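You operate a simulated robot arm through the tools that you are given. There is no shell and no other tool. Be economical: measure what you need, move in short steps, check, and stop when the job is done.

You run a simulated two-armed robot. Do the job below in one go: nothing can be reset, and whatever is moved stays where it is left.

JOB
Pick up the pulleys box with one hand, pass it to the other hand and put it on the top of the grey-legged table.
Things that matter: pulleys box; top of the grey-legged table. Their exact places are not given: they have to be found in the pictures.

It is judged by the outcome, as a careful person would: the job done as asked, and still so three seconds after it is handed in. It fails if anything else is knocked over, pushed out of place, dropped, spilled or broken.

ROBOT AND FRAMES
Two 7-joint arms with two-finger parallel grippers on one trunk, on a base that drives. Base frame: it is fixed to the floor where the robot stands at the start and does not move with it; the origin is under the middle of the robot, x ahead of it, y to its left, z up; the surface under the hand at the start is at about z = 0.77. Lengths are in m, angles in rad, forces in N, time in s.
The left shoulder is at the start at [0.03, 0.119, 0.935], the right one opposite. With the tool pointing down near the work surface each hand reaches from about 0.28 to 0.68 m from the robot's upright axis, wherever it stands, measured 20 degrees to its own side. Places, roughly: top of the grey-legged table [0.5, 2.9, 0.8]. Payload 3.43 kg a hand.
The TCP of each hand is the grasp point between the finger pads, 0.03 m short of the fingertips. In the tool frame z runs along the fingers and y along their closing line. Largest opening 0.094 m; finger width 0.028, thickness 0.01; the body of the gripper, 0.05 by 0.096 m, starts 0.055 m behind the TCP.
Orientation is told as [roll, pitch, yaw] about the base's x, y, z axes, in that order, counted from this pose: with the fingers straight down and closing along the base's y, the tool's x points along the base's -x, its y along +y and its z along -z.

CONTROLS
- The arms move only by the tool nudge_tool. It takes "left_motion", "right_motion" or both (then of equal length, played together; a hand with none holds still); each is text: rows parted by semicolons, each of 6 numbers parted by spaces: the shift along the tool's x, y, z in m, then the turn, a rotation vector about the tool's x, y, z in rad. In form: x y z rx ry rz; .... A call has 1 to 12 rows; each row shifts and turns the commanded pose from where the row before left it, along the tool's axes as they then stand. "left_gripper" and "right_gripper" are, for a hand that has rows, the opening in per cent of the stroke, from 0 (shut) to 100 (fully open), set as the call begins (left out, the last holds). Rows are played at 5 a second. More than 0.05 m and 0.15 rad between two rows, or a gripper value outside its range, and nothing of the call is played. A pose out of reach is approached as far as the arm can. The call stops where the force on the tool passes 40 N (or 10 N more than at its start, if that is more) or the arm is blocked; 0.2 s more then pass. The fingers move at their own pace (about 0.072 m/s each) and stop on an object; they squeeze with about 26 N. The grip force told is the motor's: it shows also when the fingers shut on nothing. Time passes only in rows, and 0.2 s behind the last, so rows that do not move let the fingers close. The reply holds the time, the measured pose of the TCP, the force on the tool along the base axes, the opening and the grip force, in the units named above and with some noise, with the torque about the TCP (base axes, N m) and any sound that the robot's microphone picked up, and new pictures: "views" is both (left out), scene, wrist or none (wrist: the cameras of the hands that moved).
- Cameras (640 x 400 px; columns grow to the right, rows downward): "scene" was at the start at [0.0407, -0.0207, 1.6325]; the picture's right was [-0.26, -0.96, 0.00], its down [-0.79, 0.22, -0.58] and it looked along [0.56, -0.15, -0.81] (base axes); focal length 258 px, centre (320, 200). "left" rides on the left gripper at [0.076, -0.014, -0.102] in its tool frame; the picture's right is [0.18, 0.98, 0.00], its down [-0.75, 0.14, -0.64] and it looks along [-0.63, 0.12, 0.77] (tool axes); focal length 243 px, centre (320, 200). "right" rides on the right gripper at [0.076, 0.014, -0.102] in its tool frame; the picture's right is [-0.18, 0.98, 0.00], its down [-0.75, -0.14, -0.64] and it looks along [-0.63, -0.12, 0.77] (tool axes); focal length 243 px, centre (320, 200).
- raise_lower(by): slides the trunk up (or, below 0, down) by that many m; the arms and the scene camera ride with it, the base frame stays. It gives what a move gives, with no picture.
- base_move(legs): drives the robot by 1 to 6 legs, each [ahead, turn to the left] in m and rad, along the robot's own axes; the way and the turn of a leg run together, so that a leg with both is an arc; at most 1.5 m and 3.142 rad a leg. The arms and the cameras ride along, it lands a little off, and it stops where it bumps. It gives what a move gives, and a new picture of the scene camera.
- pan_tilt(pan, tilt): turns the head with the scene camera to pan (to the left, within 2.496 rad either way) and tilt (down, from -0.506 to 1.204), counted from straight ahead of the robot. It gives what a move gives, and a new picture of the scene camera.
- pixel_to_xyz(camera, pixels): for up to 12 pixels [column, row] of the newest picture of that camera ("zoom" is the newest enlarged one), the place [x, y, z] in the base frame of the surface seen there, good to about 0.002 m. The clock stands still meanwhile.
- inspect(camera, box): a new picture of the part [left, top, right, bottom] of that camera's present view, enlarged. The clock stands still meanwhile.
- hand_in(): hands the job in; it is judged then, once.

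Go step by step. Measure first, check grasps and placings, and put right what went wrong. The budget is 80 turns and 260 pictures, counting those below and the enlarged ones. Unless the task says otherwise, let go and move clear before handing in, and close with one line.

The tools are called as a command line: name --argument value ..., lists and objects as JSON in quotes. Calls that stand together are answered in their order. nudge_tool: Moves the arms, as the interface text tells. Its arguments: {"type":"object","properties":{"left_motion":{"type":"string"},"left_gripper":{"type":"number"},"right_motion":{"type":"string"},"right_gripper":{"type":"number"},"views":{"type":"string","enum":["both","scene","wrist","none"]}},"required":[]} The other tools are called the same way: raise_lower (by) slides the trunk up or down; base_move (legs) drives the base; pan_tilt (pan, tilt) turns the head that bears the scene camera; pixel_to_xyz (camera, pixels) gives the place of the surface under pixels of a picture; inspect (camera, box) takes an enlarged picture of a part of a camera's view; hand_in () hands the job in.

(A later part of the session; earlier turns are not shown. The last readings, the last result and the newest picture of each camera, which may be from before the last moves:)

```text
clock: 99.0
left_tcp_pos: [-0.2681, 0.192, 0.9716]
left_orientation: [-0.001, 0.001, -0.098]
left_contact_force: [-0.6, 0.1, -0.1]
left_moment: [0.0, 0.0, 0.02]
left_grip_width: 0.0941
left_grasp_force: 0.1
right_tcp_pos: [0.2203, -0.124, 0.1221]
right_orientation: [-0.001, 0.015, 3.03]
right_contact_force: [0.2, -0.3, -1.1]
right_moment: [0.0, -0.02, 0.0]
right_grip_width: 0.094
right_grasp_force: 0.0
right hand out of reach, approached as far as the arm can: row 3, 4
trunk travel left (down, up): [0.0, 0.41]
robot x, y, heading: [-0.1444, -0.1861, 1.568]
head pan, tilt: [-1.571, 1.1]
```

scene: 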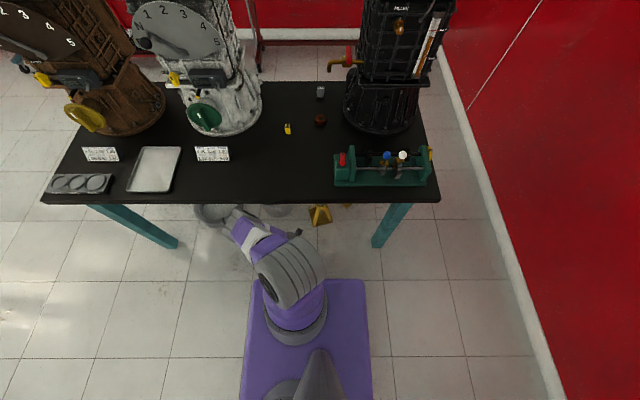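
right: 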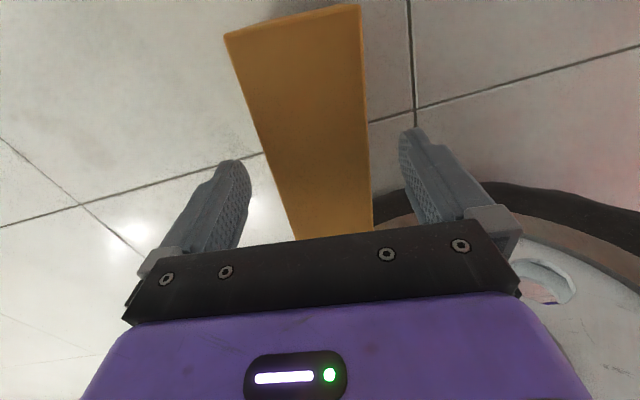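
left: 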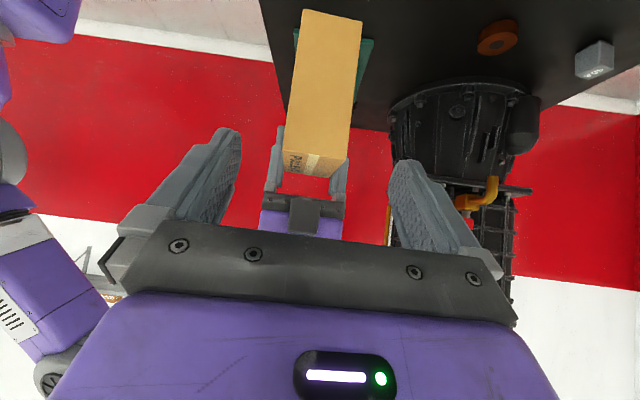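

The fingertips are only about 7 mm below the box's top. I press on a little and try 15 mm further inwards to see whether it goes lower.

nudge_tool --right_motion "-0.015 0 0.01 0 0 0; 0 0 0.01 0 0 0; 0 0 0.01 0 0 0; 0 0 0 0 0 0" --views "none"

nudge_tool --right_motion "-0.015 0 0 0 0 0; 0 0 0.01 0 0 0; 0 0 0 0 0 0" --views "none"

```text
clock: 100.0
left_tcp_pos: [-0.2681, 0.1922, 0.9704]
left_orientation: [0.002, -0.001, -0.098]
left_contact_force: [-0.5, -0.1, -0.4]
left_moment: [0.01, -0.02, 0.0]
left_grip_width: 0.0939
left_grasp_force: 0.0
right_tcp_pos: [0.2144, -0.1255, 0.1151]
right_orientation: [-0.002, 0.002, 3.028]
right_contact_force: [-0.4, -0.6, 0.7]
right_moment: [0.0, 0.01, 0.0]
right_grip_width: 0.0941
right_grasp_force: 0.0
right hand out of reach, approached as far as the arm can: row 1, 2, 3
trunk travel left (down, up): [0.0, 0.41]
robot x, y, heading: [-0.1437, -0.1913, 1.565]
head pan, tilt: [-1.571, 1.1]
```

```text
clock: 100.8
left_tcp_pos: [-0.269, 0.1925, 0.9704]
left_orientation: [-0.001, 0.0, -0.098]
left_contact_force: [0.6, 0.3, 1.3]
left_moment: [0.01, 0.0, 0.0]
left_grip_width: 0.094
left_grasp_force: 0.0
right_tcp_pos: [0.2002, -0.123, 0.1164]
right_orientation: [-0.002, 0.001, 3.029]
right_contact_force: [0.5, 0.4, -0.3]
right_moment: [0.02, -0.03, 0.01]
right_grip_width: 0.0938
right_grasp_force: 0.2
right hand out of reach, approached as far as the arm can: row 2
trunk travel left (down, up): [0.0, 0.41]
robot x, y, heading: [-0.1418, -0.1875, 1.573]
head pan, tilt: [-1.571, 1.1]
```

At x 0.214 it reaches z 0.115, giving about 14 mm of overlap. I go back to there and close the fingers.

nudge_tool --right_motion "0.017 0 0 0 0 0; 0 0 0 0 0 0; 0 0 0 0 0 0" --views "none"

nudge_tool --right_motion "0 0 0 0 0 0; 0 0 0 0 0 0; 0 0 0 0 0 0; 0 0 0 0 0 0; 0 0 0 0 0 0" --right_gripper 0 --views "wrist"

```text
clock: 101.6
left_tcp_pos: [-0.2685, 0.1934, 0.9697]
left_orientation: [0.001, 0.0, -0.098]
left_contact_force: [-0.5, -0.5, -0.3]
left_moment: [0.01, 0.01, -0.01]
left_grip_width: 0.0941
left_grasp_force: 0.0
right_tcp_pos: [0.2165, -0.1256, 0.1163]
right_orientation: [0.0, 0.003, 3.028]
right_contact_force: [-1.2, -0.5, 0.8]
right_moment: [0.04, 0.02, 0.01]
right_grip_width: 0.0939
right_grasp_force: 0.1
trunk travel left (down, up): [0.0, 0.41]
robot x, y, heading: [-0.143, -0.186, 1.565]
head pan, tilt: [-1.571, 1.1]
```

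```text
clock: 102.8
left_tcp_pos: [-0.2686, 0.1936, 0.9698]
left_orientation: [-0.001, 0.0, -0.098]
left_contact_force: [-0.6, -0.1, 0.8]
left_moment: [0.01, -0.03, 0.03]
left_grip_width: 0.0943
left_grasp_force: 0.1
right_tcp_pos: [0.2175, -0.1251, 0.1169]
right_orientation: [-0.003, 0.003, 3.027]
right_contact_force: [0.4, 0.8, 0.9]
right_moment: [0.14, -0.03, 0.06]
right_grip_width: 0.0603
right_grasp_force: 26.2
trunk travel left (down, up): [0.0, 0.41]
robot x, y, heading: [-0.1427, -0.191, 1.568]
head pan, tilt: [-1.571, 1.1]
```

right: 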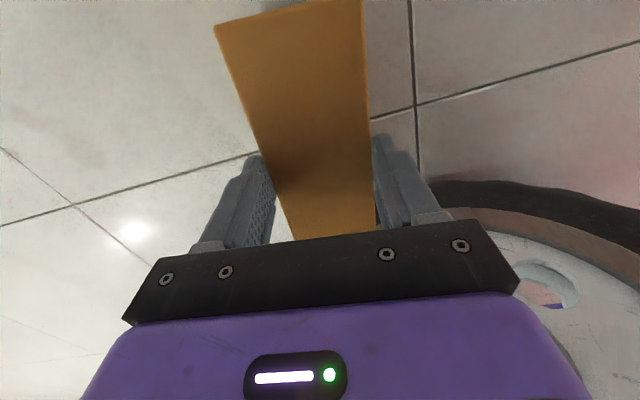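

The fingers stopped on the box at 0.060 m. I lift gently 0.04 m and check.

nudge_tool --right_motion "0 0 -0.02 0 0 0; 0 0 -0.015 0 0 0; 0 0 -0.015 0 0 0; 0 0 -0.015 0 0 0; 0 0 -0.015 0 0 0; 0 0 0 0 0 0" --views "wrist"

```text
clock: 104.2
left_tcp_pos: [-0.268, 0.1927, 0.9706]
left_orientation: [-0.001, 0.0, -0.097]
left_contact_force: [0.0, 0.4, 0.4]
left_moment: [-0.03, -0.03, 0.0]
left_grip_width: 0.094
left_grasp_force: 0.1
right_tcp_pos: [0.2167, -0.1245, 0.1966]
right_orientation: [-0.003, 0.002, 3.028]
right_contact_force: [-0.4, 0.4, -3.0]
right_moment: [0.0, 0.0, 0.0]
right_grip_width: 0.0603
right_grasp_force: 26.2
trunk travel left (down, up): [0.0, 0.41]
robot x, y, heading: [-0.1477, -0.187, 1.564]
head pan, tilt: [-1.571, 1.1]
```

right: 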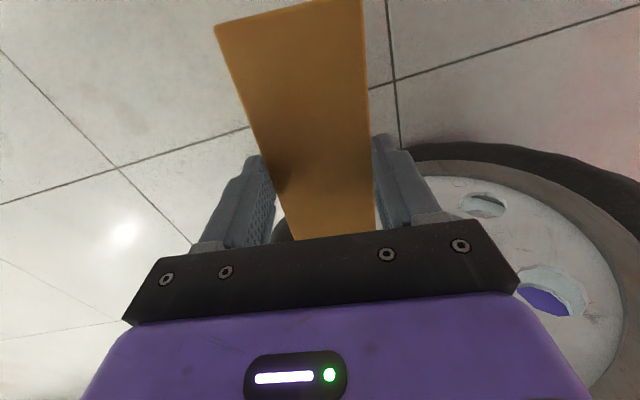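

The box is held and hangs freely (about 2.8 N). I raise the trunk, which moves nothing sideways.

raise_lower --by 0.2

raise_lower --by 0.15

inspect --camera "right" --box '[0, 0, 640, 400]'

```text
clock: 106.4
left_tcp_pos: [-0.2684, 0.1921, 1.17]
left_orientation: [0.0, -0.001, -0.097]
left_contact_force: [0.1, 0.5, -0.7]
left_moment: [0.0, 0.02, 0.05]
left_grip_width: 0.0939
left_grasp_force: 0.1
right_tcp_pos: [0.2168, -0.1242, 0.3969]
right_orientation: [-0.003, 0.003, 3.027]
right_contact_force: [-0.4, -1.0, -3.4]
right_moment: [0.01, 0.03, 0.0]
right_grip_width: 0.0606
right_grasp_force: 25.7
trunk travel left (down, up): [-0.2, 0.21]
robot x, y, heading: [-0.1475, -0.191, 1.565]
head pan, tilt: [-1.571, 1.1]
```

```text
clock: 108.1
left_tcp_pos: [-0.2678, 0.1918, 1.3204]
left_orientation: [0.001, 0.0, -0.097]
left_contact_force: [0.5, -0.7, -0.1]
left_moment: [-0.02, -0.02, 0.01]
left_grip_width: 0.0938
left_grasp_force: 0.0
right_tcp_pos: [0.2171, -0.1245, 0.5474]
right_orientation: [-0.001, 0.0, 3.029]
right_contact_force: [0.3, -0.4, -3.2]
right_moment: [-0.01, -0.01, 0.0]
right_grip_width: 0.0602
right_grasp_force: 26.3
trunk travel left (down, up): [-0.35, 0.06]
robot x, y, heading: [-0.1464, -0.1881, 1.568]
head pan, tilt: [-1.571, 1.1]
```

```text
1.00 times, centred on (320, 200) of right (not enlarged: the box is as wide or as high as the picture)
```

zoom: 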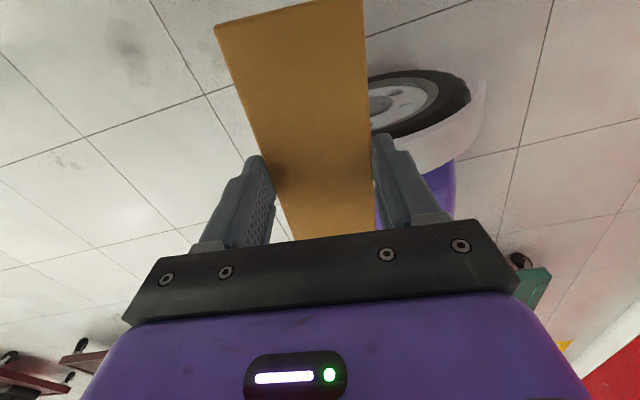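

The hold is steady. I bring the box forward and up in front of the robot, away from the table.

nudge_tool --right_motion "0 -0.015 -0.015 0 0 0; 0 -0.03 -0.03 0 0 0; 0 -0.032 -0.03 0 0 0; 0 -0.032 -0.03 0 0 0; 0 -0.032 -0.03 0 0 0; 0 -0.032 -0.03 0 0 0; 0 -0.032 -0.03 0 0 0; 0 -0.032 -0.03 0 0 0; 0 -0.03 -0.03 0 0 0; 0 -0.02 -0.015 0 0 0; 0 0 0 0 0 0" --views "wrist"

pan_tilt --pan -0.3 --tilt 0.95

```text
clock: 110.5
left_tcp_pos: [-0.2686, 0.1929, 1.3198]
left_orientation: [0.002, -0.001, -0.098]
left_contact_force: [-0.4, 0.2, 0.1]
left_moment: [-0.02, 0.0, 0.02]
left_grip_width: 0.0942
left_grasp_force: 0.0
right_tcp_pos: [0.2491, 0.1607, 0.818]
right_orientation: [-0.001, 0.002, 3.027]
right_contact_force: [0.2, -0.1, -2.8]
right_moment: [0.0, 0.01, 0.03]
right_grip_width: 0.06
right_grasp_force: 25.2
trunk travel left (down, up): [-0.35, 0.06]
robot x, y, heading: [-0.146, -0.1865, 1.569]
head pan, tilt: [-1.571, 1.1]
```

right: 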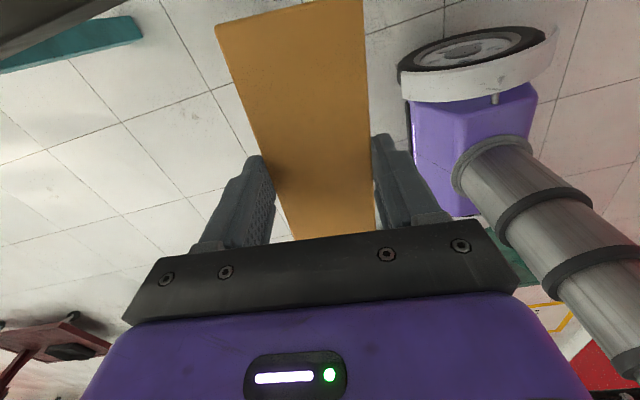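

```text
clock: 112.0
left_tcp_pos: [-0.2679, 0.1923, 1.3202]
left_orientation: [0.001, 0.002, -0.097]
left_contact_force: [-0.4, 1.7, 0.0]
left_moment: [0.02, 0.0, -0.01]
left_grip_width: 0.0939
left_grasp_force: 0.1
right_tcp_pos: [0.2497, 0.1602, 0.8172]
right_orientation: [-0.001, 0.002, 3.028]
right_contact_force: [-0.1, 0.1, -2.1]
right_moment: [0.02, 0.02, 0.02]
right_grip_width: 0.0599
right_grasp_force: 26.2
trunk travel left (down, up): [-0.35, 0.06]
robot x, y, heading: [-0.142, -0.1879, 1.566]
head pan, tilt: [-0.3, 0.949]
```

scene: 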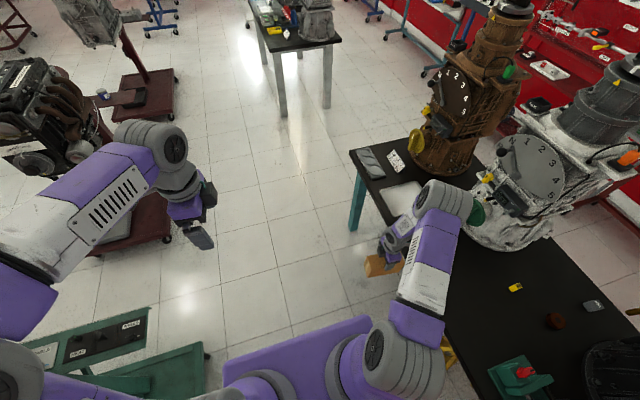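

The box is still held. The elbow is over the table edge, so I now bring the hand inward and up, which draws the elbow away.

nudge_tool --right_motion "-0.02 0 -0.01 0 0 0; -0.035 0 -0.02 0 0 0; -0.035 0 -0.022 0 0 0; -0.035 0 -0.022 0 0 0; -0.035 0 -0.022 0 0 0; -0.035 0 -0.022 0 0 0; -0.035 0 -0.022 0 0 0; -0.03 0 -0.02 0 0 0; -0.015 0 -0.01 0 0 0; 0 0 0 0 0 0" --views "both"

```text
clock: 114.2
left_tcp_pos: [-0.2675, 0.1925, 1.3197]
left_orientation: [0.0, 0.0, -0.099]
left_contact_force: [0.5, -0.7, 0.1]
left_moment: [0.01, -0.02, 0.01]
left_grip_width: 0.0939
left_grasp_force: 0.1
right_tcp_pos: [-0.0261, 0.1881, 0.9885]
right_orientation: [-0.001, 0.003, 3.028]
right_contact_force: [0.1, 0.0, -3.8]
right_moment: [-0.02, 0.01, 0.01]
right_grip_width: 0.0602
right_grasp_force: 26.0
trunk travel left (down, up): [-0.35, 0.06]
robot x, y, heading: [-0.1452, -0.1894, 1.568]
head pan, tilt: [-0.3, 0.949]
```

scene: 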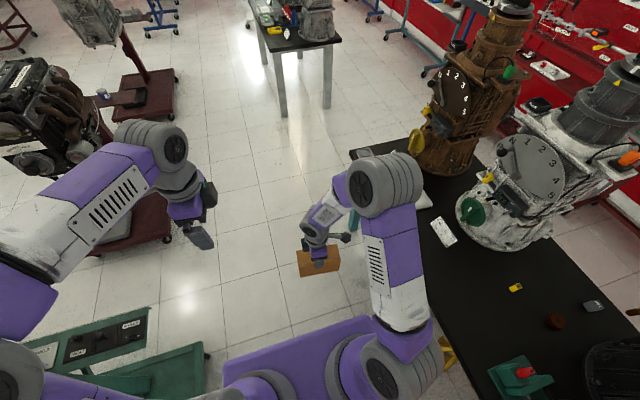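
right: 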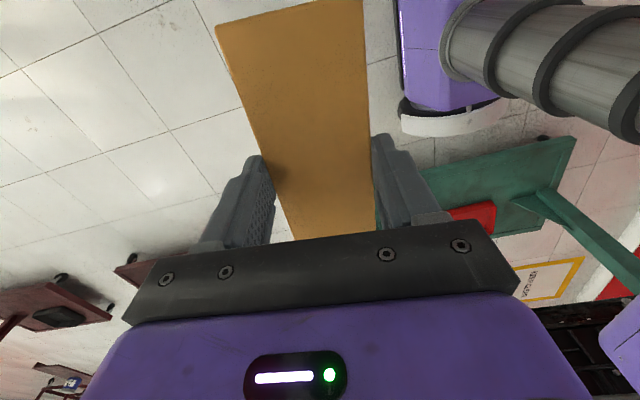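

The box is in front at (318,262). I enlarge and measure it before bringing the left hand in from its top end.

inspect --camera "scene" --box '[270, 190, 370, 290]'

pixel_to_xyz --camera "zoom" --pixels '[[132, 253], [110, 250]]'

pixel_to_xyz --camera "scene" --pixels '[[298, 253], [302, 276], [337, 250], [339, 269], [320, 268], [303, 262], [330, 246]]'

```text
4.00 times, centred on (320, 240) of scene
```

zoom: 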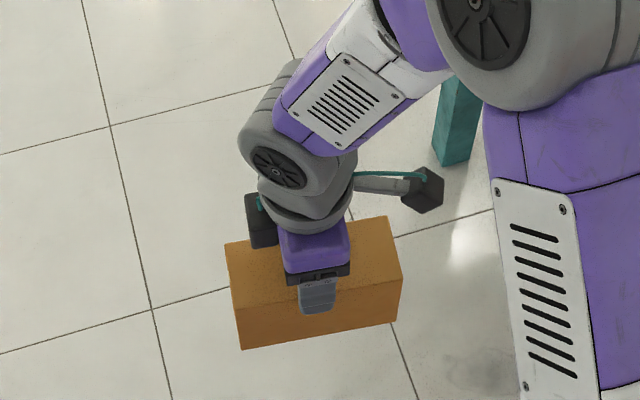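

```text
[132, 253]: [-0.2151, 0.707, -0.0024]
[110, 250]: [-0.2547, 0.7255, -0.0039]
```

```text
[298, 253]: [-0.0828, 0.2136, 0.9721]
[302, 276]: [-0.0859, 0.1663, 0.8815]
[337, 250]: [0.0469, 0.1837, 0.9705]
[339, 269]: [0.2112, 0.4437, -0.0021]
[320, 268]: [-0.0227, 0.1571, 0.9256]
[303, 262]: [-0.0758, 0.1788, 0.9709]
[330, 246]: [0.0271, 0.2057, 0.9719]
```

The box's top end is at x -0.09, mid-line y 0.196, mid-height z 0.922. I tilt the left hand so its fingers point at that end, still high above.

nudge_tool --left_motion "0 0 0 0 -0.1309 0; 0 0 0 0 -0.1309 0; 0 0 0 0 -0.1309 0; 0 0 0 0 -0.1309 0; 0 0 0 0 -0.1309 0; 0 0 0 0 -0.1309 0; 0 0 0 0 -0.1309 0; 0 0 0 0 -0.1309 0; 0 0 0 0 -0.1309 0; 0 0 0 0 -0.1309 0; 0 0 0 0 -0.1309 0; 0 0 0 0 -0.1309 0" --left_gripper 100 --views "scene"

```text
clock: 116.8
left_tcp_pos: [-0.2679, 0.1919, 1.3211]
left_orientation: [2.974, -1.569, -3.07]
left_contact_force: [0.5, -1.1, 0.7]
left_moment: [0.0, 0.02, -0.01]
left_grip_width: 0.094
left_grasp_force: 0.1
right_tcp_pos: [-0.0254, 0.1894, 0.9881]
right_orientation: [-0.001, 0.003, 3.027]
right_contact_force: [-0.3, 0.8, -2.0]
right_moment: [-0.03, 0.03, 0.04]
right_grip_width: 0.0604
right_grasp_force: 26.2
trunk travel left (down, up): [-0.35, 0.06]
robot x, y, heading: [-0.1477, -0.1884, 1.567]
head pan, tilt: [-0.3, 0.949]
```

scene: 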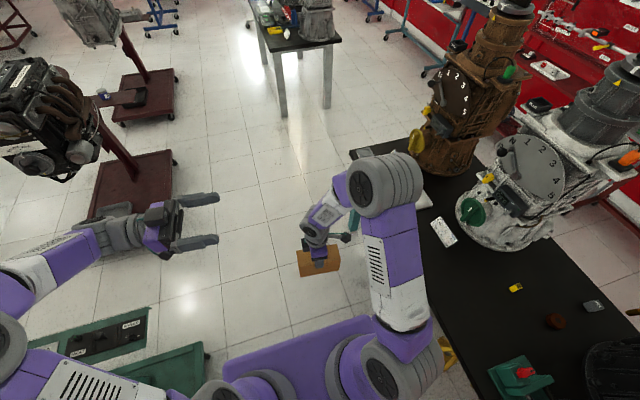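

The left hand points at the box's top end side. I lower it to z 0.92, still 0.15 m short of the box.

nudge_tool --left_motion "0.049 0.003 0 0 0 0; 0.049 0.003 0 0 0 0; 0.049 0.003 0 0 0 0; 0.049 0.003 0 0 0 0; 0.049 0.003 0 0 0 0; 0.049 0.003 0 0 0 0; 0.049 0.003 0 0 0 0; 0.049 0 0 0 0 0; 0.007 0 0 0 0 0; 0 0 0 0 0 0" --views "both"

```text
clock: 119.0
left_tcp_pos: [-0.2663, 0.2128, 0.92]
left_orientation: [0.916, -1.572, -1.012]
left_contact_force: [0.3, -0.4, -0.1]
left_moment: [-0.02, 0.0, 0.02]
left_grip_width: 0.0938
left_grasp_force: 0.0
right_tcp_pos: [-0.0258, 0.1893, 0.9877]
right_orientation: [-0.001, 0.002, 3.029]
right_contact_force: [-0.6, -0.3, -2.9]
right_moment: [-0.01, 0.02, 0.02]
right_grip_width: 0.0604
right_grasp_force: 26.1
trunk travel left (down, up): [-0.35, 0.06]
robot x, y, heading: [-0.1436, -0.1881, 1.568]
head pan, tilt: [-0.3, 0.949]
```

scene: 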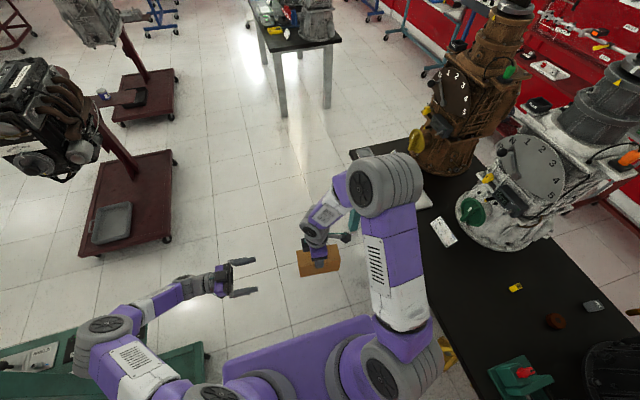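
left: 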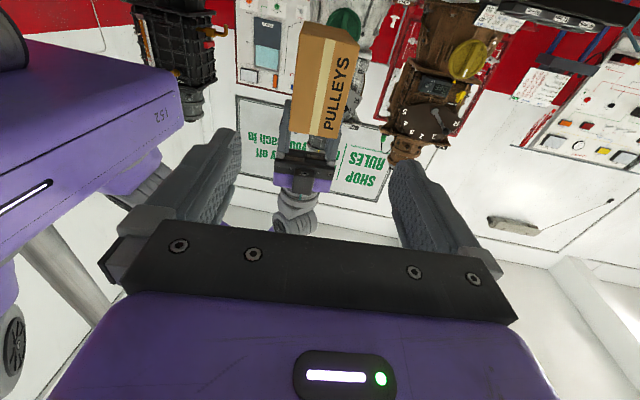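

The PULLEYS end faces the left hand, well between the fingers. I advance 0.16 m and look.

nudge_tool --left_motion "0 0 0.04 0 0 0; 0 0 0.04 0 0 0; 0 0 0.04 0 0 0; 0 0 0.035 0 0 0; 0 0 0 0 0 0" --views "wrist"

inspect --camera "scene" --box '[210, 190, 370, 300]'

```text
clock: 120.2
left_tcp_pos: [-0.1107, 0.1972, 0.9213]
left_orientation: [0.838, -1.571, -0.934]
left_contact_force: [0.0, -1.4, 0.2]
left_moment: [-0.01, 0.01, 0.0]
left_grip_width: 0.094
left_grasp_force: 0.1
right_tcp_pos: [-0.0264, 0.1904, 0.9889]
right_orientation: [-0.002, 0.005, 3.028]
right_contact_force: [-0.2, -0.1, -2.2]
right_moment: [0.0, -0.01, -0.01]
right_grip_width: 0.0602
right_grasp_force: 26.2
trunk travel left (down, up): [-0.35, 0.06]
robot x, y, heading: [-0.1408, -0.1884, 1.567]
head pan, tilt: [-0.3, 0.949]
```

left: 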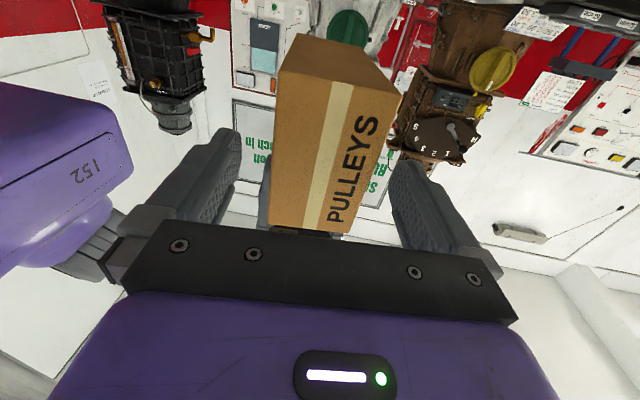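

```text
3.64 times, centred on (290, 245) of scene
```

zoom: 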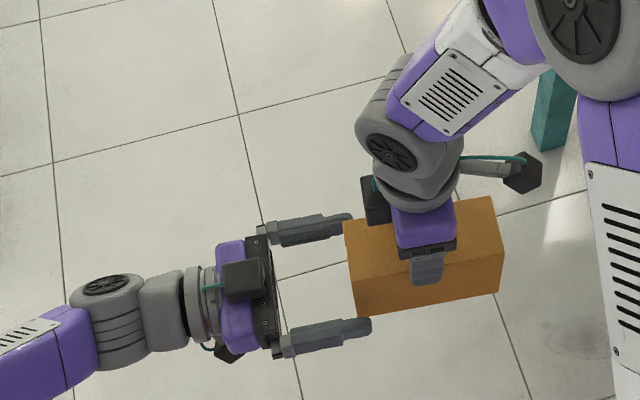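

It is well lined up. I advance the last 0.055 m and close the left hand.

nudge_tool --left_motion "0 0.002 0.025 0 0 0; 0 0 0.03 0 0 0; 0 0 0 0 0 0" --views "wrist"

inspect --camera "scene" --box '[210, 190, 370, 300]'

```text
clock: 121.0
left_tcp_pos: [-0.0553, 0.194, 0.9219]
left_orientation: [-2.451, -1.571, 2.353]
left_contact_force: [-0.4, 0.1, -0.7]
left_moment: [-0.01, 0.04, 0.01]
left_grip_width: 0.0943
left_grasp_force: 0.1
right_tcp_pos: [-0.027, 0.188, 0.9885]
right_orientation: [-0.001, 0.004, 3.029]
right_contact_force: [-0.3, 0.3, -3.1]
right_moment: [-0.02, 0.01, 0.0]
right_grip_width: 0.0603
right_grasp_force: 26.4
trunk travel left (down, up): [-0.35, 0.06]
robot x, y, heading: [-0.1446, -0.1906, 1.568]
head pan, tilt: [-0.3, 0.949]
```

left: 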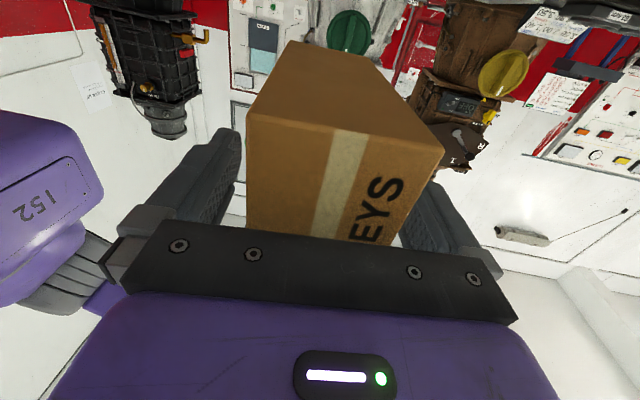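

```text
3.64 times, centred on (290, 245) of scene
```

zoom: 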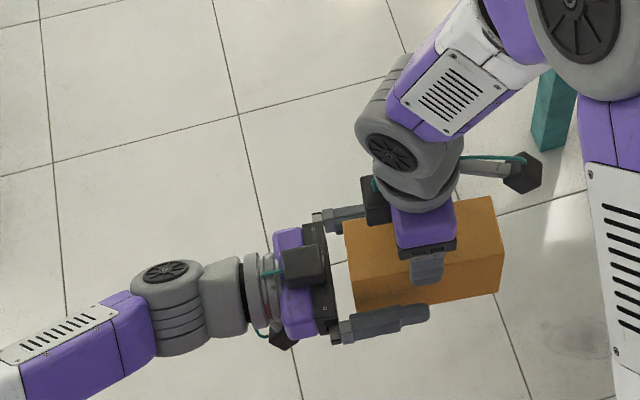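

The box end is between the left pads and nothing presses. I close the left hand.

nudge_tool --left_motion "0 0 0 0 0 0; 0 0 0 0 0 0; 0 0 0 0 0 0; 0 0 0 0 0 0; 0 0 0 0 0 0" --left_gripper 0 --views "wrist"

```text
clock: 122.2
left_tcp_pos: [-0.056, 0.1925, 0.9214]
left_orientation: [1.805, -1.571, -1.906]
left_contact_force: [-0.7, -1.0, -0.2]
left_moment: [0.09, -0.04, -0.7]
left_grip_width: 0.0652
left_grasp_force: 26.0
right_tcp_pos: [-0.0264, 0.1885, 0.9887]
right_orientation: [-0.001, 0.001, 3.031]
right_contact_force: [0.2, 1.1, -3.0]
right_moment: [-0.03, 0.06, 0.7]
right_grip_width: 0.0601
right_grasp_force: 25.4
trunk travel left (down, up): [-0.35, 0.06]
robot x, y, heading: [-0.1428, -0.1866, 1.568]
head pan, tilt: [-0.3, 0.949]
```

left: 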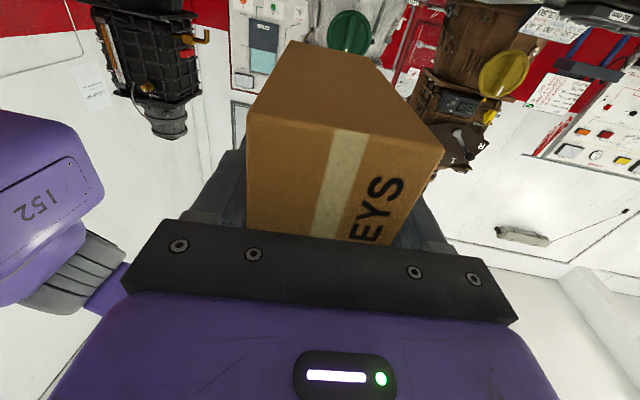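

Both hands now hold the box. I will drive with both gripping it for safety; first I check the clearance of my right elbow (420,185) to the yellow knob of the brown machine (414,140).

pixel_to_xyz --camera "scene" --pixels '[[418, 185], [400, 160], [430, 350], [414, 138], [418, 150], [110, 320], [85, 350], [60, 120], [30, 170], [322, 42], [300, 45], [85, 310]]'

raise_lower --by 0.05

pan_tilt --pan 0 --tilt 0.7

```text
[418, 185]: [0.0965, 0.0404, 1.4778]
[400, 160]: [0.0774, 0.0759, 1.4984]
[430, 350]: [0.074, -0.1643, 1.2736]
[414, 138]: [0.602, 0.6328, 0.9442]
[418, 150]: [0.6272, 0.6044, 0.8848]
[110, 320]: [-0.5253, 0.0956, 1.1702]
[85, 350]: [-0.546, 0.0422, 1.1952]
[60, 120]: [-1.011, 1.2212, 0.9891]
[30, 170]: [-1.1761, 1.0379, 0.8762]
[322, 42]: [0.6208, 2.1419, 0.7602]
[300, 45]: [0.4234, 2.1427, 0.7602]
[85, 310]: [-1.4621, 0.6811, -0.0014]
```

```text
clock: 123.1
left_tcp_pos: [-0.0558, 0.1942, 0.9698]
left_orientation: [2.442, -1.569, -2.541]
left_contact_force: [0.2, -1.8, -0.9]
left_moment: [0.18, 0.04, -0.87]
left_grip_width: 0.0651
left_grasp_force: 26.2
right_tcp_pos: [-0.0262, 0.1899, 1.0394]
right_orientation: [-0.001, 0.001, 3.029]
right_contact_force: [-0.8, 1.9, -2.4]
right_moment: [-0.07, 0.01, 0.8]
right_grip_width: 0.06
right_grasp_force: 26.5
trunk travel left (down, up): [-0.4, 0.01]
robot x, y, heading: [-0.1462, -0.188, 1.566]
head pan, tilt: [-0.3, 0.949]
```

```text
clock: 123.9
left_tcp_pos: [-0.0562, 0.1947, 0.9718]
left_orientation: [3.022, -1.572, -3.119]
left_contact_force: [0.5, -2.8, 0.7]
left_moment: [0.18, 0.08, -0.77]
left_grip_width: 0.065
left_grasp_force: 26.4
right_tcp_pos: [-0.0262, 0.1898, 1.0388]
right_orientation: [-0.001, 0.001, 3.028]
right_contact_force: [0.1, 3.3, -2.3]
right_moment: [-0.03, -0.02, 0.7]
right_grip_width: 0.0603
right_grasp_force: 25.9
trunk travel left (down, up): [-0.4, 0.01]
robot x, y, heading: [-0.143, -0.1888, 1.568]
head pan, tilt: [0.0, 0.7]
```

scene: 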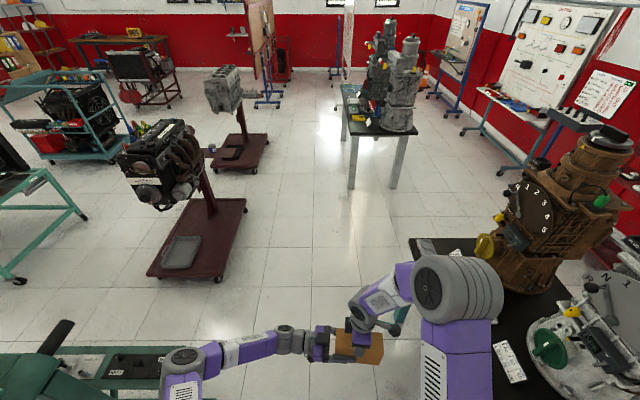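

Clearance is ample on the right. I try a short 0.12 m leg first and check the grip.

base_move --legs '[[0.12, 0]]'

```text
clock: 125.1
left_tcp_pos: [-0.0564, 0.3119, 0.9716]
left_orientation: [-2.551, -1.57, 2.453]
left_contact_force: [-0.3, -4.1, 0.3]
left_moment: [0.1, 0.0, -0.64]
left_grip_width: 0.0653
left_grasp_force: 25.5
right_tcp_pos: [-0.0261, 0.3078, 1.0391]
right_orientation: [-0.002, 0.002, 3.028]
right_contact_force: [0.3, 3.8, -3.0]
right_moment: [0.13, -0.02, 0.51]
right_grip_width: 0.0603
right_grasp_force: 26.2
trunk travel left (down, up): [-0.4, 0.01]
robot x, y, heading: [-0.1399, -0.0718, 1.569]
head pan, tilt: [0.0, 0.7]
```

scene: 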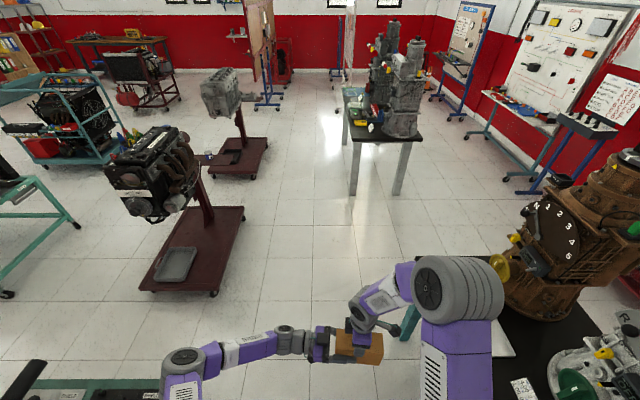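

The box is still held by both. I drive the straight stretch to y 0.95.

base_move --legs '[[1.02, 0]]'

```text
clock: 130.4
left_tcp_pos: [-0.0544, 1.3308, 0.9706]
left_orientation: [-2.544, -1.572, 2.445]
left_contact_force: [-1.9, -2.6, -0.7]
left_moment: [0.16, -0.08, -0.68]
left_grip_width: 0.0649
left_grasp_force: 25.8
right_tcp_pos: [-0.0242, 1.3274, 1.0395]
right_orientation: [-0.002, 0.002, 3.03]
right_contact_force: [2.2, 3.0, -2.1]
right_moment: [0.08, -0.02, 0.59]
right_grip_width: 0.0603
right_grasp_force: 25.9
trunk travel left (down, up): [-0.4, 0.01]
robot x, y, heading: [-0.1371, 0.9455, 1.571]
head pan, tilt: [0.0, 0.7]
```

scene: 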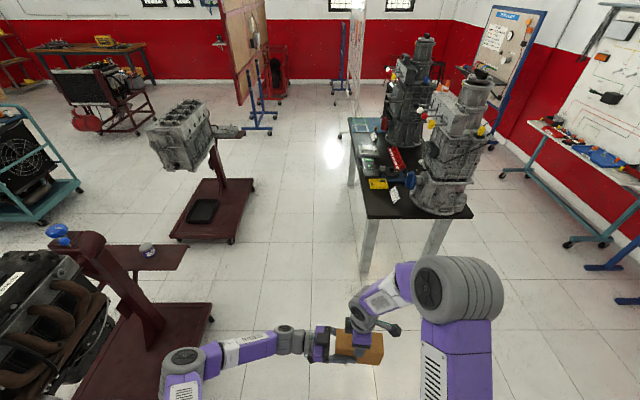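

All is well. Next I turn right, drive 0.65 m diagonally and turn back towards the table.

base_move --legs '[[0, -0.546], [0.65, 0], [0, 0.546]]'

pixel_to_xyz --camera "scene" --pixels '[[340, 180], [320, 180]]'

```text
clock: 137.1
left_tcp_pos: [0.2894, 1.8955, 0.9718]
left_orientation: [-2.989, -1.571, 2.893]
left_contact_force: [-1.2, -2.0, 0.0]
left_moment: [0.15, 0.03, -0.6]
left_grip_width: 0.0649
left_grasp_force: 26.3
right_tcp_pos: [0.3209, 1.8931, 1.0383]
right_orientation: [-0.001, 0.003, 3.036]
right_contact_force: [0.5, 2.0, -2.3]
right_moment: [0.01, -0.15, 0.48]
right_grip_width: 0.0603
right_grasp_force: 25.6
trunk travel left (down, up): [-0.4, 0.01]
robot x, y, heading: [0.2049, 1.513, 1.575]
head pan, tilt: [0.0, 0.7]
```

scene: 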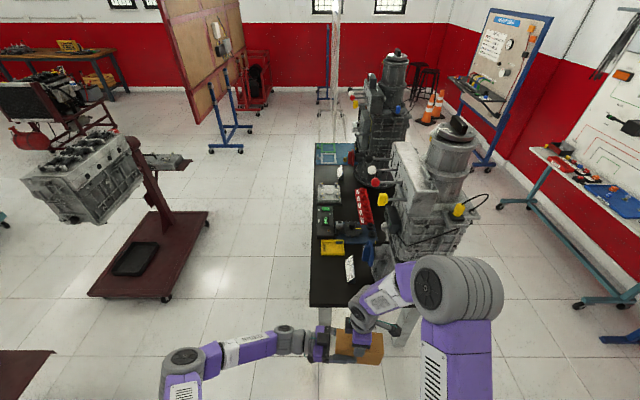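

```text
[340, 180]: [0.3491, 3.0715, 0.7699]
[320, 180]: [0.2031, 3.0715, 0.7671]
```

I stand before the grey-legged table. I measure the free area at its near left corner and the things around it.

pixel_to_xyz --camera "scene" --pixels '[[314, 302], [330, 302], [350, 280], [350, 262], [333, 254], [356, 255], [372, 265], [378, 275], [330, 280], [362, 295], [385, 262], [345, 300]]'

inspect --camera "scene" --box '[290, 200, 490, 390]'

```text
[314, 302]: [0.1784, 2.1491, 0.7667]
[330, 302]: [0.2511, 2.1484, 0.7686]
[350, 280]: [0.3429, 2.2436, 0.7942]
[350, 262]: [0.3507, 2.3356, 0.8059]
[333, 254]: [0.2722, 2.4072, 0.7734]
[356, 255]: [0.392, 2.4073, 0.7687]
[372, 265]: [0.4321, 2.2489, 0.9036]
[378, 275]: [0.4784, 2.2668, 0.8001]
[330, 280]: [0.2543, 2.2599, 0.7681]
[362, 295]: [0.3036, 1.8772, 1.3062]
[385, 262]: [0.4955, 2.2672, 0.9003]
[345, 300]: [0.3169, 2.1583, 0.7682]
```

```text
2.11 times, centred on (390, 295) of scene
```

zoom: 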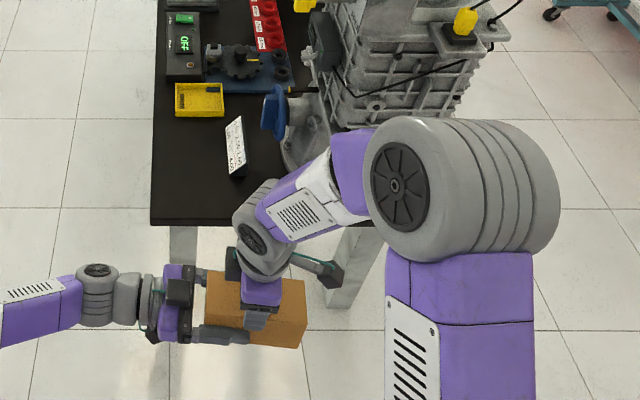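

The free patch is x 0.18–0.32, y 2.15–2.39 at z 0.768; a small sign stands at x 0.33 and beyond. I drive the last 0.245 m with both hands still on the box.

base_move --legs '[[0.245, 0]]'

inspect --camera "scene" --box '[270, 220, 470, 390]'

```text
clock: 138.9
left_tcp_pos: [0.2891, 2.1366, 0.9716]
left_orientation: [-2.683, -1.57, 2.589]
left_contact_force: [-0.3, -0.2, -1.1]
left_moment: [0.1, 0.1, -0.72]
left_grip_width: 0.065
left_grasp_force: 25.9
right_tcp_pos: [0.3185, 2.1321, 1.0388]
right_orientation: [-0.001, 0.003, 3.036]
right_contact_force: [0.9, 0.4, -1.9]
right_moment: [-0.05, -0.09, 0.7]
right_grip_width: 0.0605
right_grasp_force: 25.9
trunk travel left (down, up): [-0.4, 0.01]
robot x, y, heading: [0.2052, 1.7541, 1.575]
head pan, tilt: [0.0, 0.7]
```

scene: 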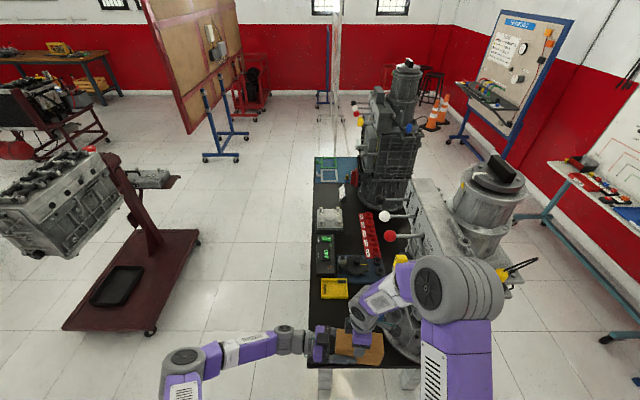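

```text
2.35 times, centred on (370, 305) of scene
```

zoom: 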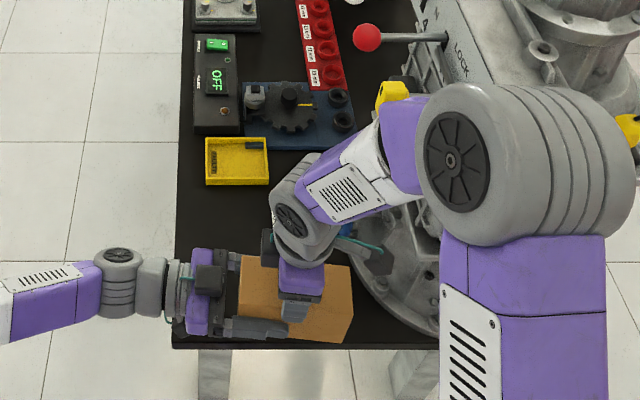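

The box hangs over the near edge of the table. Before the right hand leaves, I measure its elbow and camera against the transmission and its yellow knob.

pixel_to_xyz --camera "zoom" --pixels '[[470, 100], [600, 130], [620, 200], [395, 88], [378, 265], [400, 275], [400, 130], [330, 190], [625, 122], [415, 300], [430, 25], [365, 38]]'

```text
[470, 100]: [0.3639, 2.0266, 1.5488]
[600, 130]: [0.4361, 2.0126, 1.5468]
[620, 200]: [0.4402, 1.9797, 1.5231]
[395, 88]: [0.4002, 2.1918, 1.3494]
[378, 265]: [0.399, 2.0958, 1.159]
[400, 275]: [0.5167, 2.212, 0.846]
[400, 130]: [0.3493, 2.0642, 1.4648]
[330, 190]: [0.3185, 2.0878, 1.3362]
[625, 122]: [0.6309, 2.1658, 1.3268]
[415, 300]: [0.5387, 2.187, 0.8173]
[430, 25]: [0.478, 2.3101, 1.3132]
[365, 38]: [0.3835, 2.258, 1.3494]
```

Clearances are over 0.1 m. I open the right hand, lift it 0.05 m off the box and draw it back towards me.

nudge_tool --right_motion "0 0 0 0 0 0; 0 0 0 0 0 0; 0 0 0 0 0 0; 0 0 -0.02 0 0 0; 0 0 -0.03 0 0 0; 0 0.03 -0.01 0 0 0; 0 0.04 0 0 0 0; 0.02 0.04 0 0 0 0; 0.03 0.03 0 0 0 0; 0.03 0 0 0 0 0; 0 0 0 0 0 0" --right_gripper 100 --views "scene"

inspect --camera "left" --box '[0, 0, 640, 400]'

```text
clock: 141.3
left_tcp_pos: [0.2881, 2.1356, 0.972]
left_orientation: [-2.802, -1.569, 2.708]
left_contact_force: [0.4, -0.3, -3.4]
left_moment: [0.01, 0.09, 0.03]
left_grip_width: 0.0645
left_grasp_force: 26.6
right_tcp_pos: [0.3798, 2.0287, 1.1039]
right_orientation: [0.0, 0.004, 3.036]
right_contact_force: [-0.6, -0.9, 0.1]
right_moment: [-0.02, 0.03, 0.02]
right_grip_width: 0.0939
right_grasp_force: 0.0
right hand out of reach, approached as far as the arm can: row 8, 9
trunk travel left (down, up): [-0.4, 0.01]
robot x, y, heading: [0.2049, 1.7526, 1.573]
head pan, tilt: [0.0, 0.7]
```

scene: 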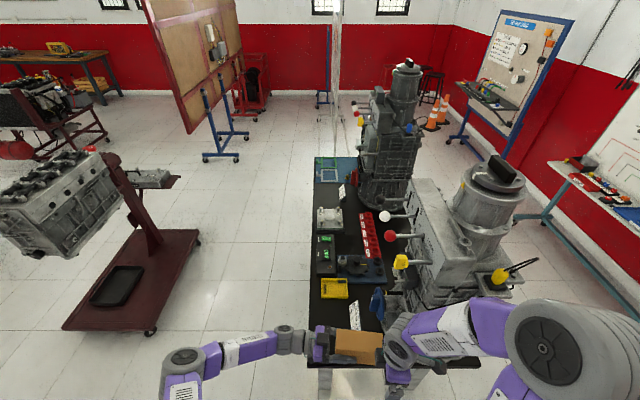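

```text
1.00 times, centred on (320, 200) of left (not enlarged: the box is as wide or as high as the picture)
```

zoom: 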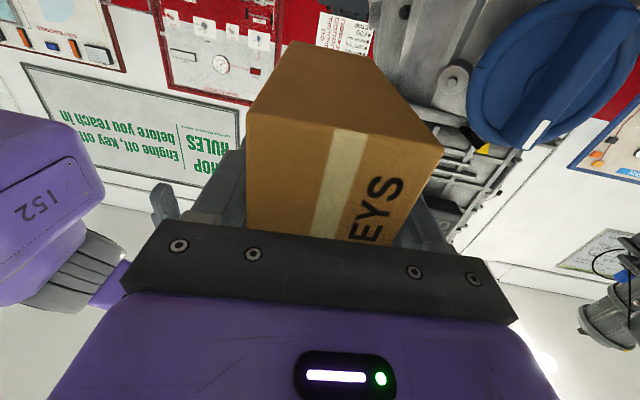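

The left hand holds the box alone, firmly. The right hand is still close by, so I measure its elbow and then take it further out of the way.

pixel_to_xyz --camera "scene" --pixels '[[520, 310], [600, 310], [490, 300], [500, 275], [440, 345], [470, 350], [420, 318], [385, 340], [404, 325], [398, 385]]'

```text
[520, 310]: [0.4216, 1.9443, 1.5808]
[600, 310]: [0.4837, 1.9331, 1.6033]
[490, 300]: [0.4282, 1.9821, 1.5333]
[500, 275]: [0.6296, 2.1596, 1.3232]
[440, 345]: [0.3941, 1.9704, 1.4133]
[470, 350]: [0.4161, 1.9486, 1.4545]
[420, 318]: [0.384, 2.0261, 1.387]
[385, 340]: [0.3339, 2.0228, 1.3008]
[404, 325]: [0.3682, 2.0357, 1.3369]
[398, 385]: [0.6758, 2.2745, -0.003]
```

The elbow is clear. I move the right hand 0.13 m further outwards.

nudge_tool --right_motion "0.03 0.005 0 0 0 0; 0.035 0.005 0 0 0 0; 0.035 0.005 0 0 0 0; 0.03 0.01 0 0 0 0; 0 0 0 0 0 0" --views "scene"

```text
clock: 142.5
left_tcp_pos: [0.2893, 2.1356, 0.9722]
left_orientation: [-2.754, -1.57, 2.659]
left_contact_force: [-0.4, -0.9, -3.2]
left_moment: [0.01, 0.08, -0.03]
left_grip_width: 0.0648
left_grasp_force: 26.6
right_tcp_pos: [0.5088, 1.9975, 1.1042]
right_orientation: [-0.001, 0.002, 3.036]
right_contact_force: [-0.3, -0.5, 0.2]
right_moment: [-0.03, -0.03, -0.03]
right_grip_width: 0.0939
right_grasp_force: 0.2
right hand out of reach, approached as far as the arm can: row 1
trunk travel left (down, up): [-0.4, 0.01]
robot x, y, heading: [0.2036, 1.7534, 1.573]
head pan, tilt: [0.0, 0.7]
```

scene: 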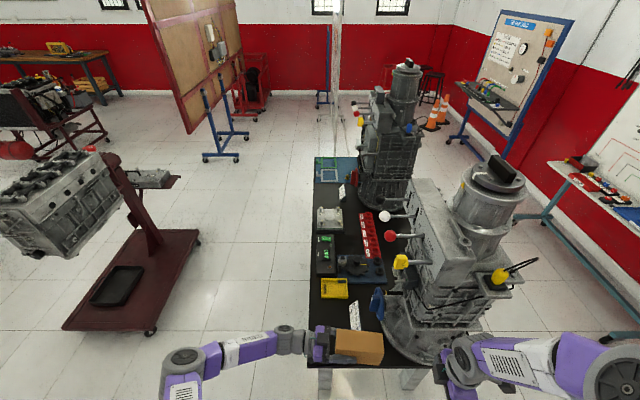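

The right hand is clear of the box. I swing the left hand's fingers down, which sets the box upright.

nudge_tool --left_motion "0 0 0 0 0.13 0; 0 0 0 0 0.1309 0; 0 0 0 0 0.1309 0; 0 0 0 0 0.1309 0; 0 0 0 0 0.1309 0; 0 0 0 0 0.1309 0; 0 0 0 0 0.1309 0; 0 0 0 0 0.1309 0; 0 0 0 0 0.1309 0; 0 0 0 0 0.1309 0; 0 0 0 0 0.1309 0; 0 0 0 0 0.1309 0" --views "both"

inspect --camera "scene" --box '[270, 240, 430, 390]'

```text
clock: 145.1
left_tcp_pos: [0.2888, 2.1364, 0.9715]
left_orientation: [0.001, 0.001, -0.095]
left_contact_force: [-0.2, 0.2, -3.0]
left_moment: [0.0, -0.01, -0.03]
left_grip_width: 0.0646
left_grasp_force: 26.0
right_tcp_pos: [0.5088, 1.997, 1.1028]
right_orientation: [-0.002, 0.003, 3.035]
right_contact_force: [-0.5, -0.3, 0.3]
right_moment: [0.0, 0.01, -0.01]
right_grip_width: 0.0941
right_grasp_force: 0.1
trunk travel left (down, up): [-0.4, 0.01]
robot x, y, heading: [0.2038, 1.7558, 1.573]
head pan, tilt: [0.0, 0.7]
```

scene: 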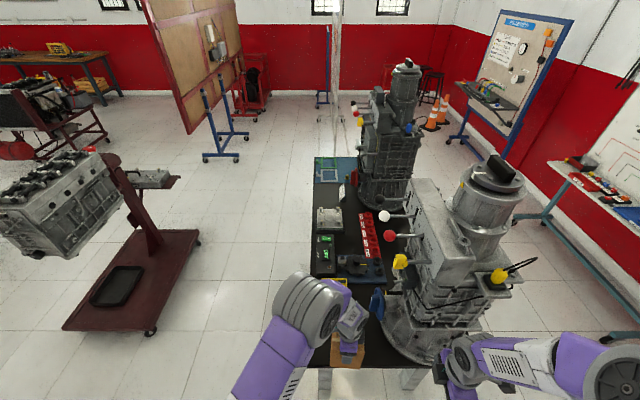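
left: 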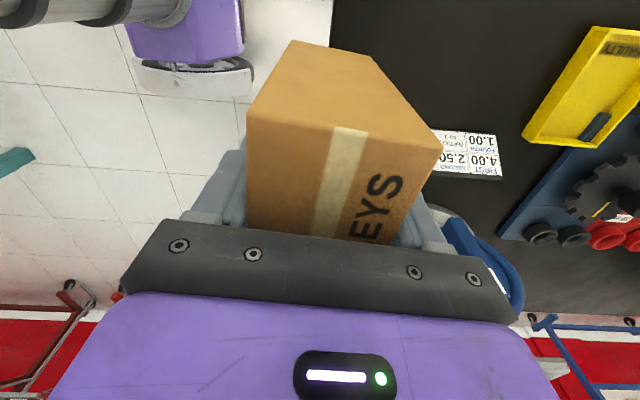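

```text
2.67 times, centred on (350, 315) of scene
```

zoom: 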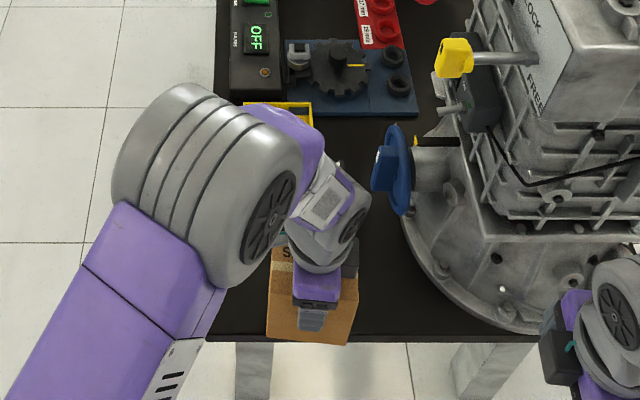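

The box hangs upright. I move it to about (0.25, 2.215) over the free patch and measure it there.

nudge_tool --left_motion "0.0155 0.02 0 0 0 0; 0.0155 0.025 0 0 0 0; 0.015 0.03 0 0 0 0; 0 0 0.02 0 0 0; 0 0 0.02 0 0 0; 0 0 0 0 0 0" --views "both"

inspect --camera "scene" --box '[280, 250, 420, 390]'

pixel_to_xyz --camera "left" --pixels '[[252, 118], [430, 150], [292, 48], [365, 60], [320, 150], [385, 200]]'

```text
clock: 146.5
left_tcp_pos: [0.2492, 2.214, 0.9324]
left_orientation: [0.0, -0.001, -0.093]
left_contact_force: [0.2, 0.1, -3.2]
left_moment: [-0.02, -0.01, 0.0]
left_grip_width: 0.0648
left_grasp_force: 26.1
right_tcp_pos: [0.5076, 1.9958, 1.1039]
right_orientation: [-0.002, 0.003, 3.036]
right_contact_force: [0.7, 0.2, 1.2]
right_moment: [-0.03, -0.02, 0.03]
right_grip_width: 0.0938
right_grasp_force: 0.0
trunk travel left (down, up): [-0.4, 0.01]
robot x, y, heading: [0.205, 1.7552, 1.575]
head pan, tilt: [0.0, 0.7]
```

scene: 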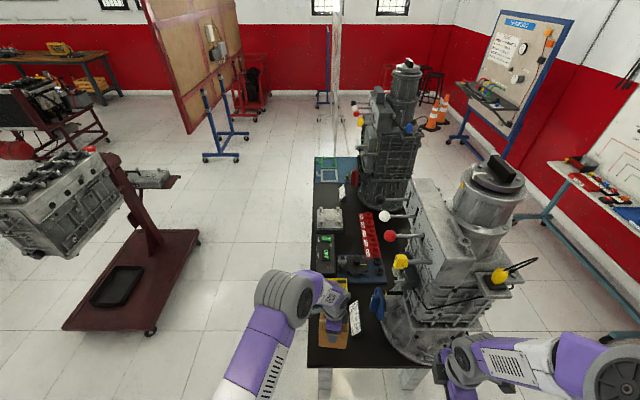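
left: 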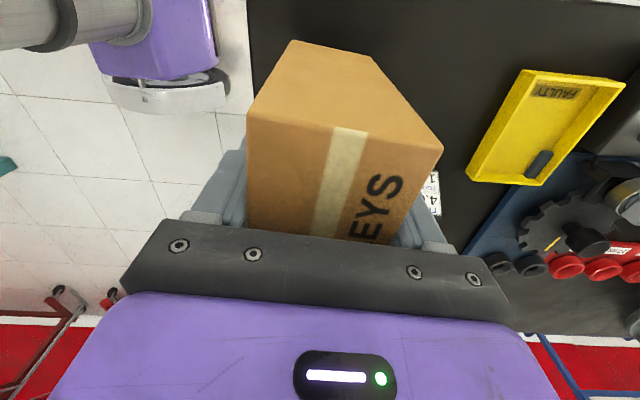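

```text
2.86 times, centred on (350, 320) of scene
```

zoom: 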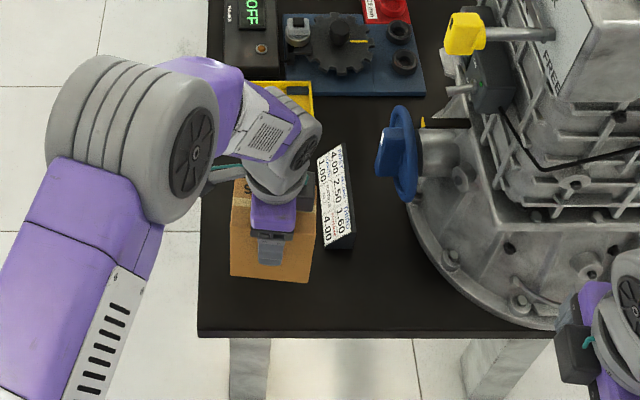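

```text
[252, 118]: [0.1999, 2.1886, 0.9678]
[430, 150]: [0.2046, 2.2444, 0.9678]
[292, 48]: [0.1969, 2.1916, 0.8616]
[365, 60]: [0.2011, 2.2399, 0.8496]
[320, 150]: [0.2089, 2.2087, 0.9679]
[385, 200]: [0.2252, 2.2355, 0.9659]
```

The box stands clear of the sign with its bottom about 0.056 m above the table. I lower it in small steps.

nudge_tool --left_motion "0 0 0.02 0 0 0; 0 0 0.02 0 0 0; 0 0 0.01 0 0 0; 0 0 0.004 0 0 0; 0 0 0.002 0 0 0; 0 0 0 0 0 0" --views "wrist"

inspect --camera "scene" --box '[280, 250, 420, 390]'

```text
clock: 147.9
left_tcp_pos: [0.2511, 2.2156, 0.8757]
left_orientation: [0.001, -0.002, -0.096]
left_contact_force: [0.4, -1.1, 3.1]
left_moment: [0.05, -0.26, -0.01]
left_grip_width: 0.0647
left_grasp_force: 25.8
right_tcp_pos: [0.5083, 1.9961, 1.1026]
right_orientation: [-0.002, 0.005, 3.037]
right_contact_force: [-0.1, -0.7, -0.1]
right_moment: [-0.01, 0.02, 0.01]
right_grip_width: 0.0938
right_grasp_force: 0.0
trunk travel left (down, up): [-0.4, 0.01]
robot x, y, heading: [0.204, 1.7516, 1.573]
head pan, tilt: [0.0, 0.7]
```

left: 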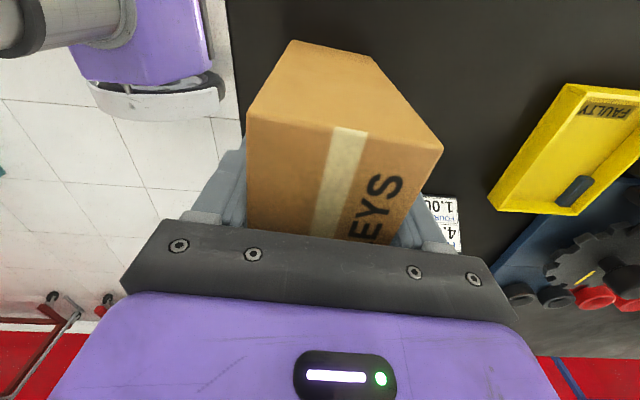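

```text
2.86 times, centred on (350, 320) of scene
```

zoom: 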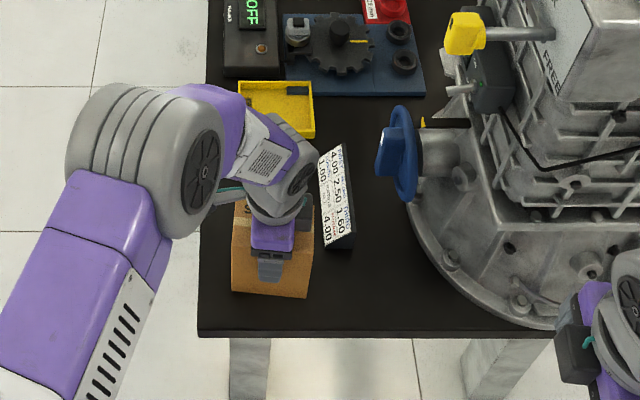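

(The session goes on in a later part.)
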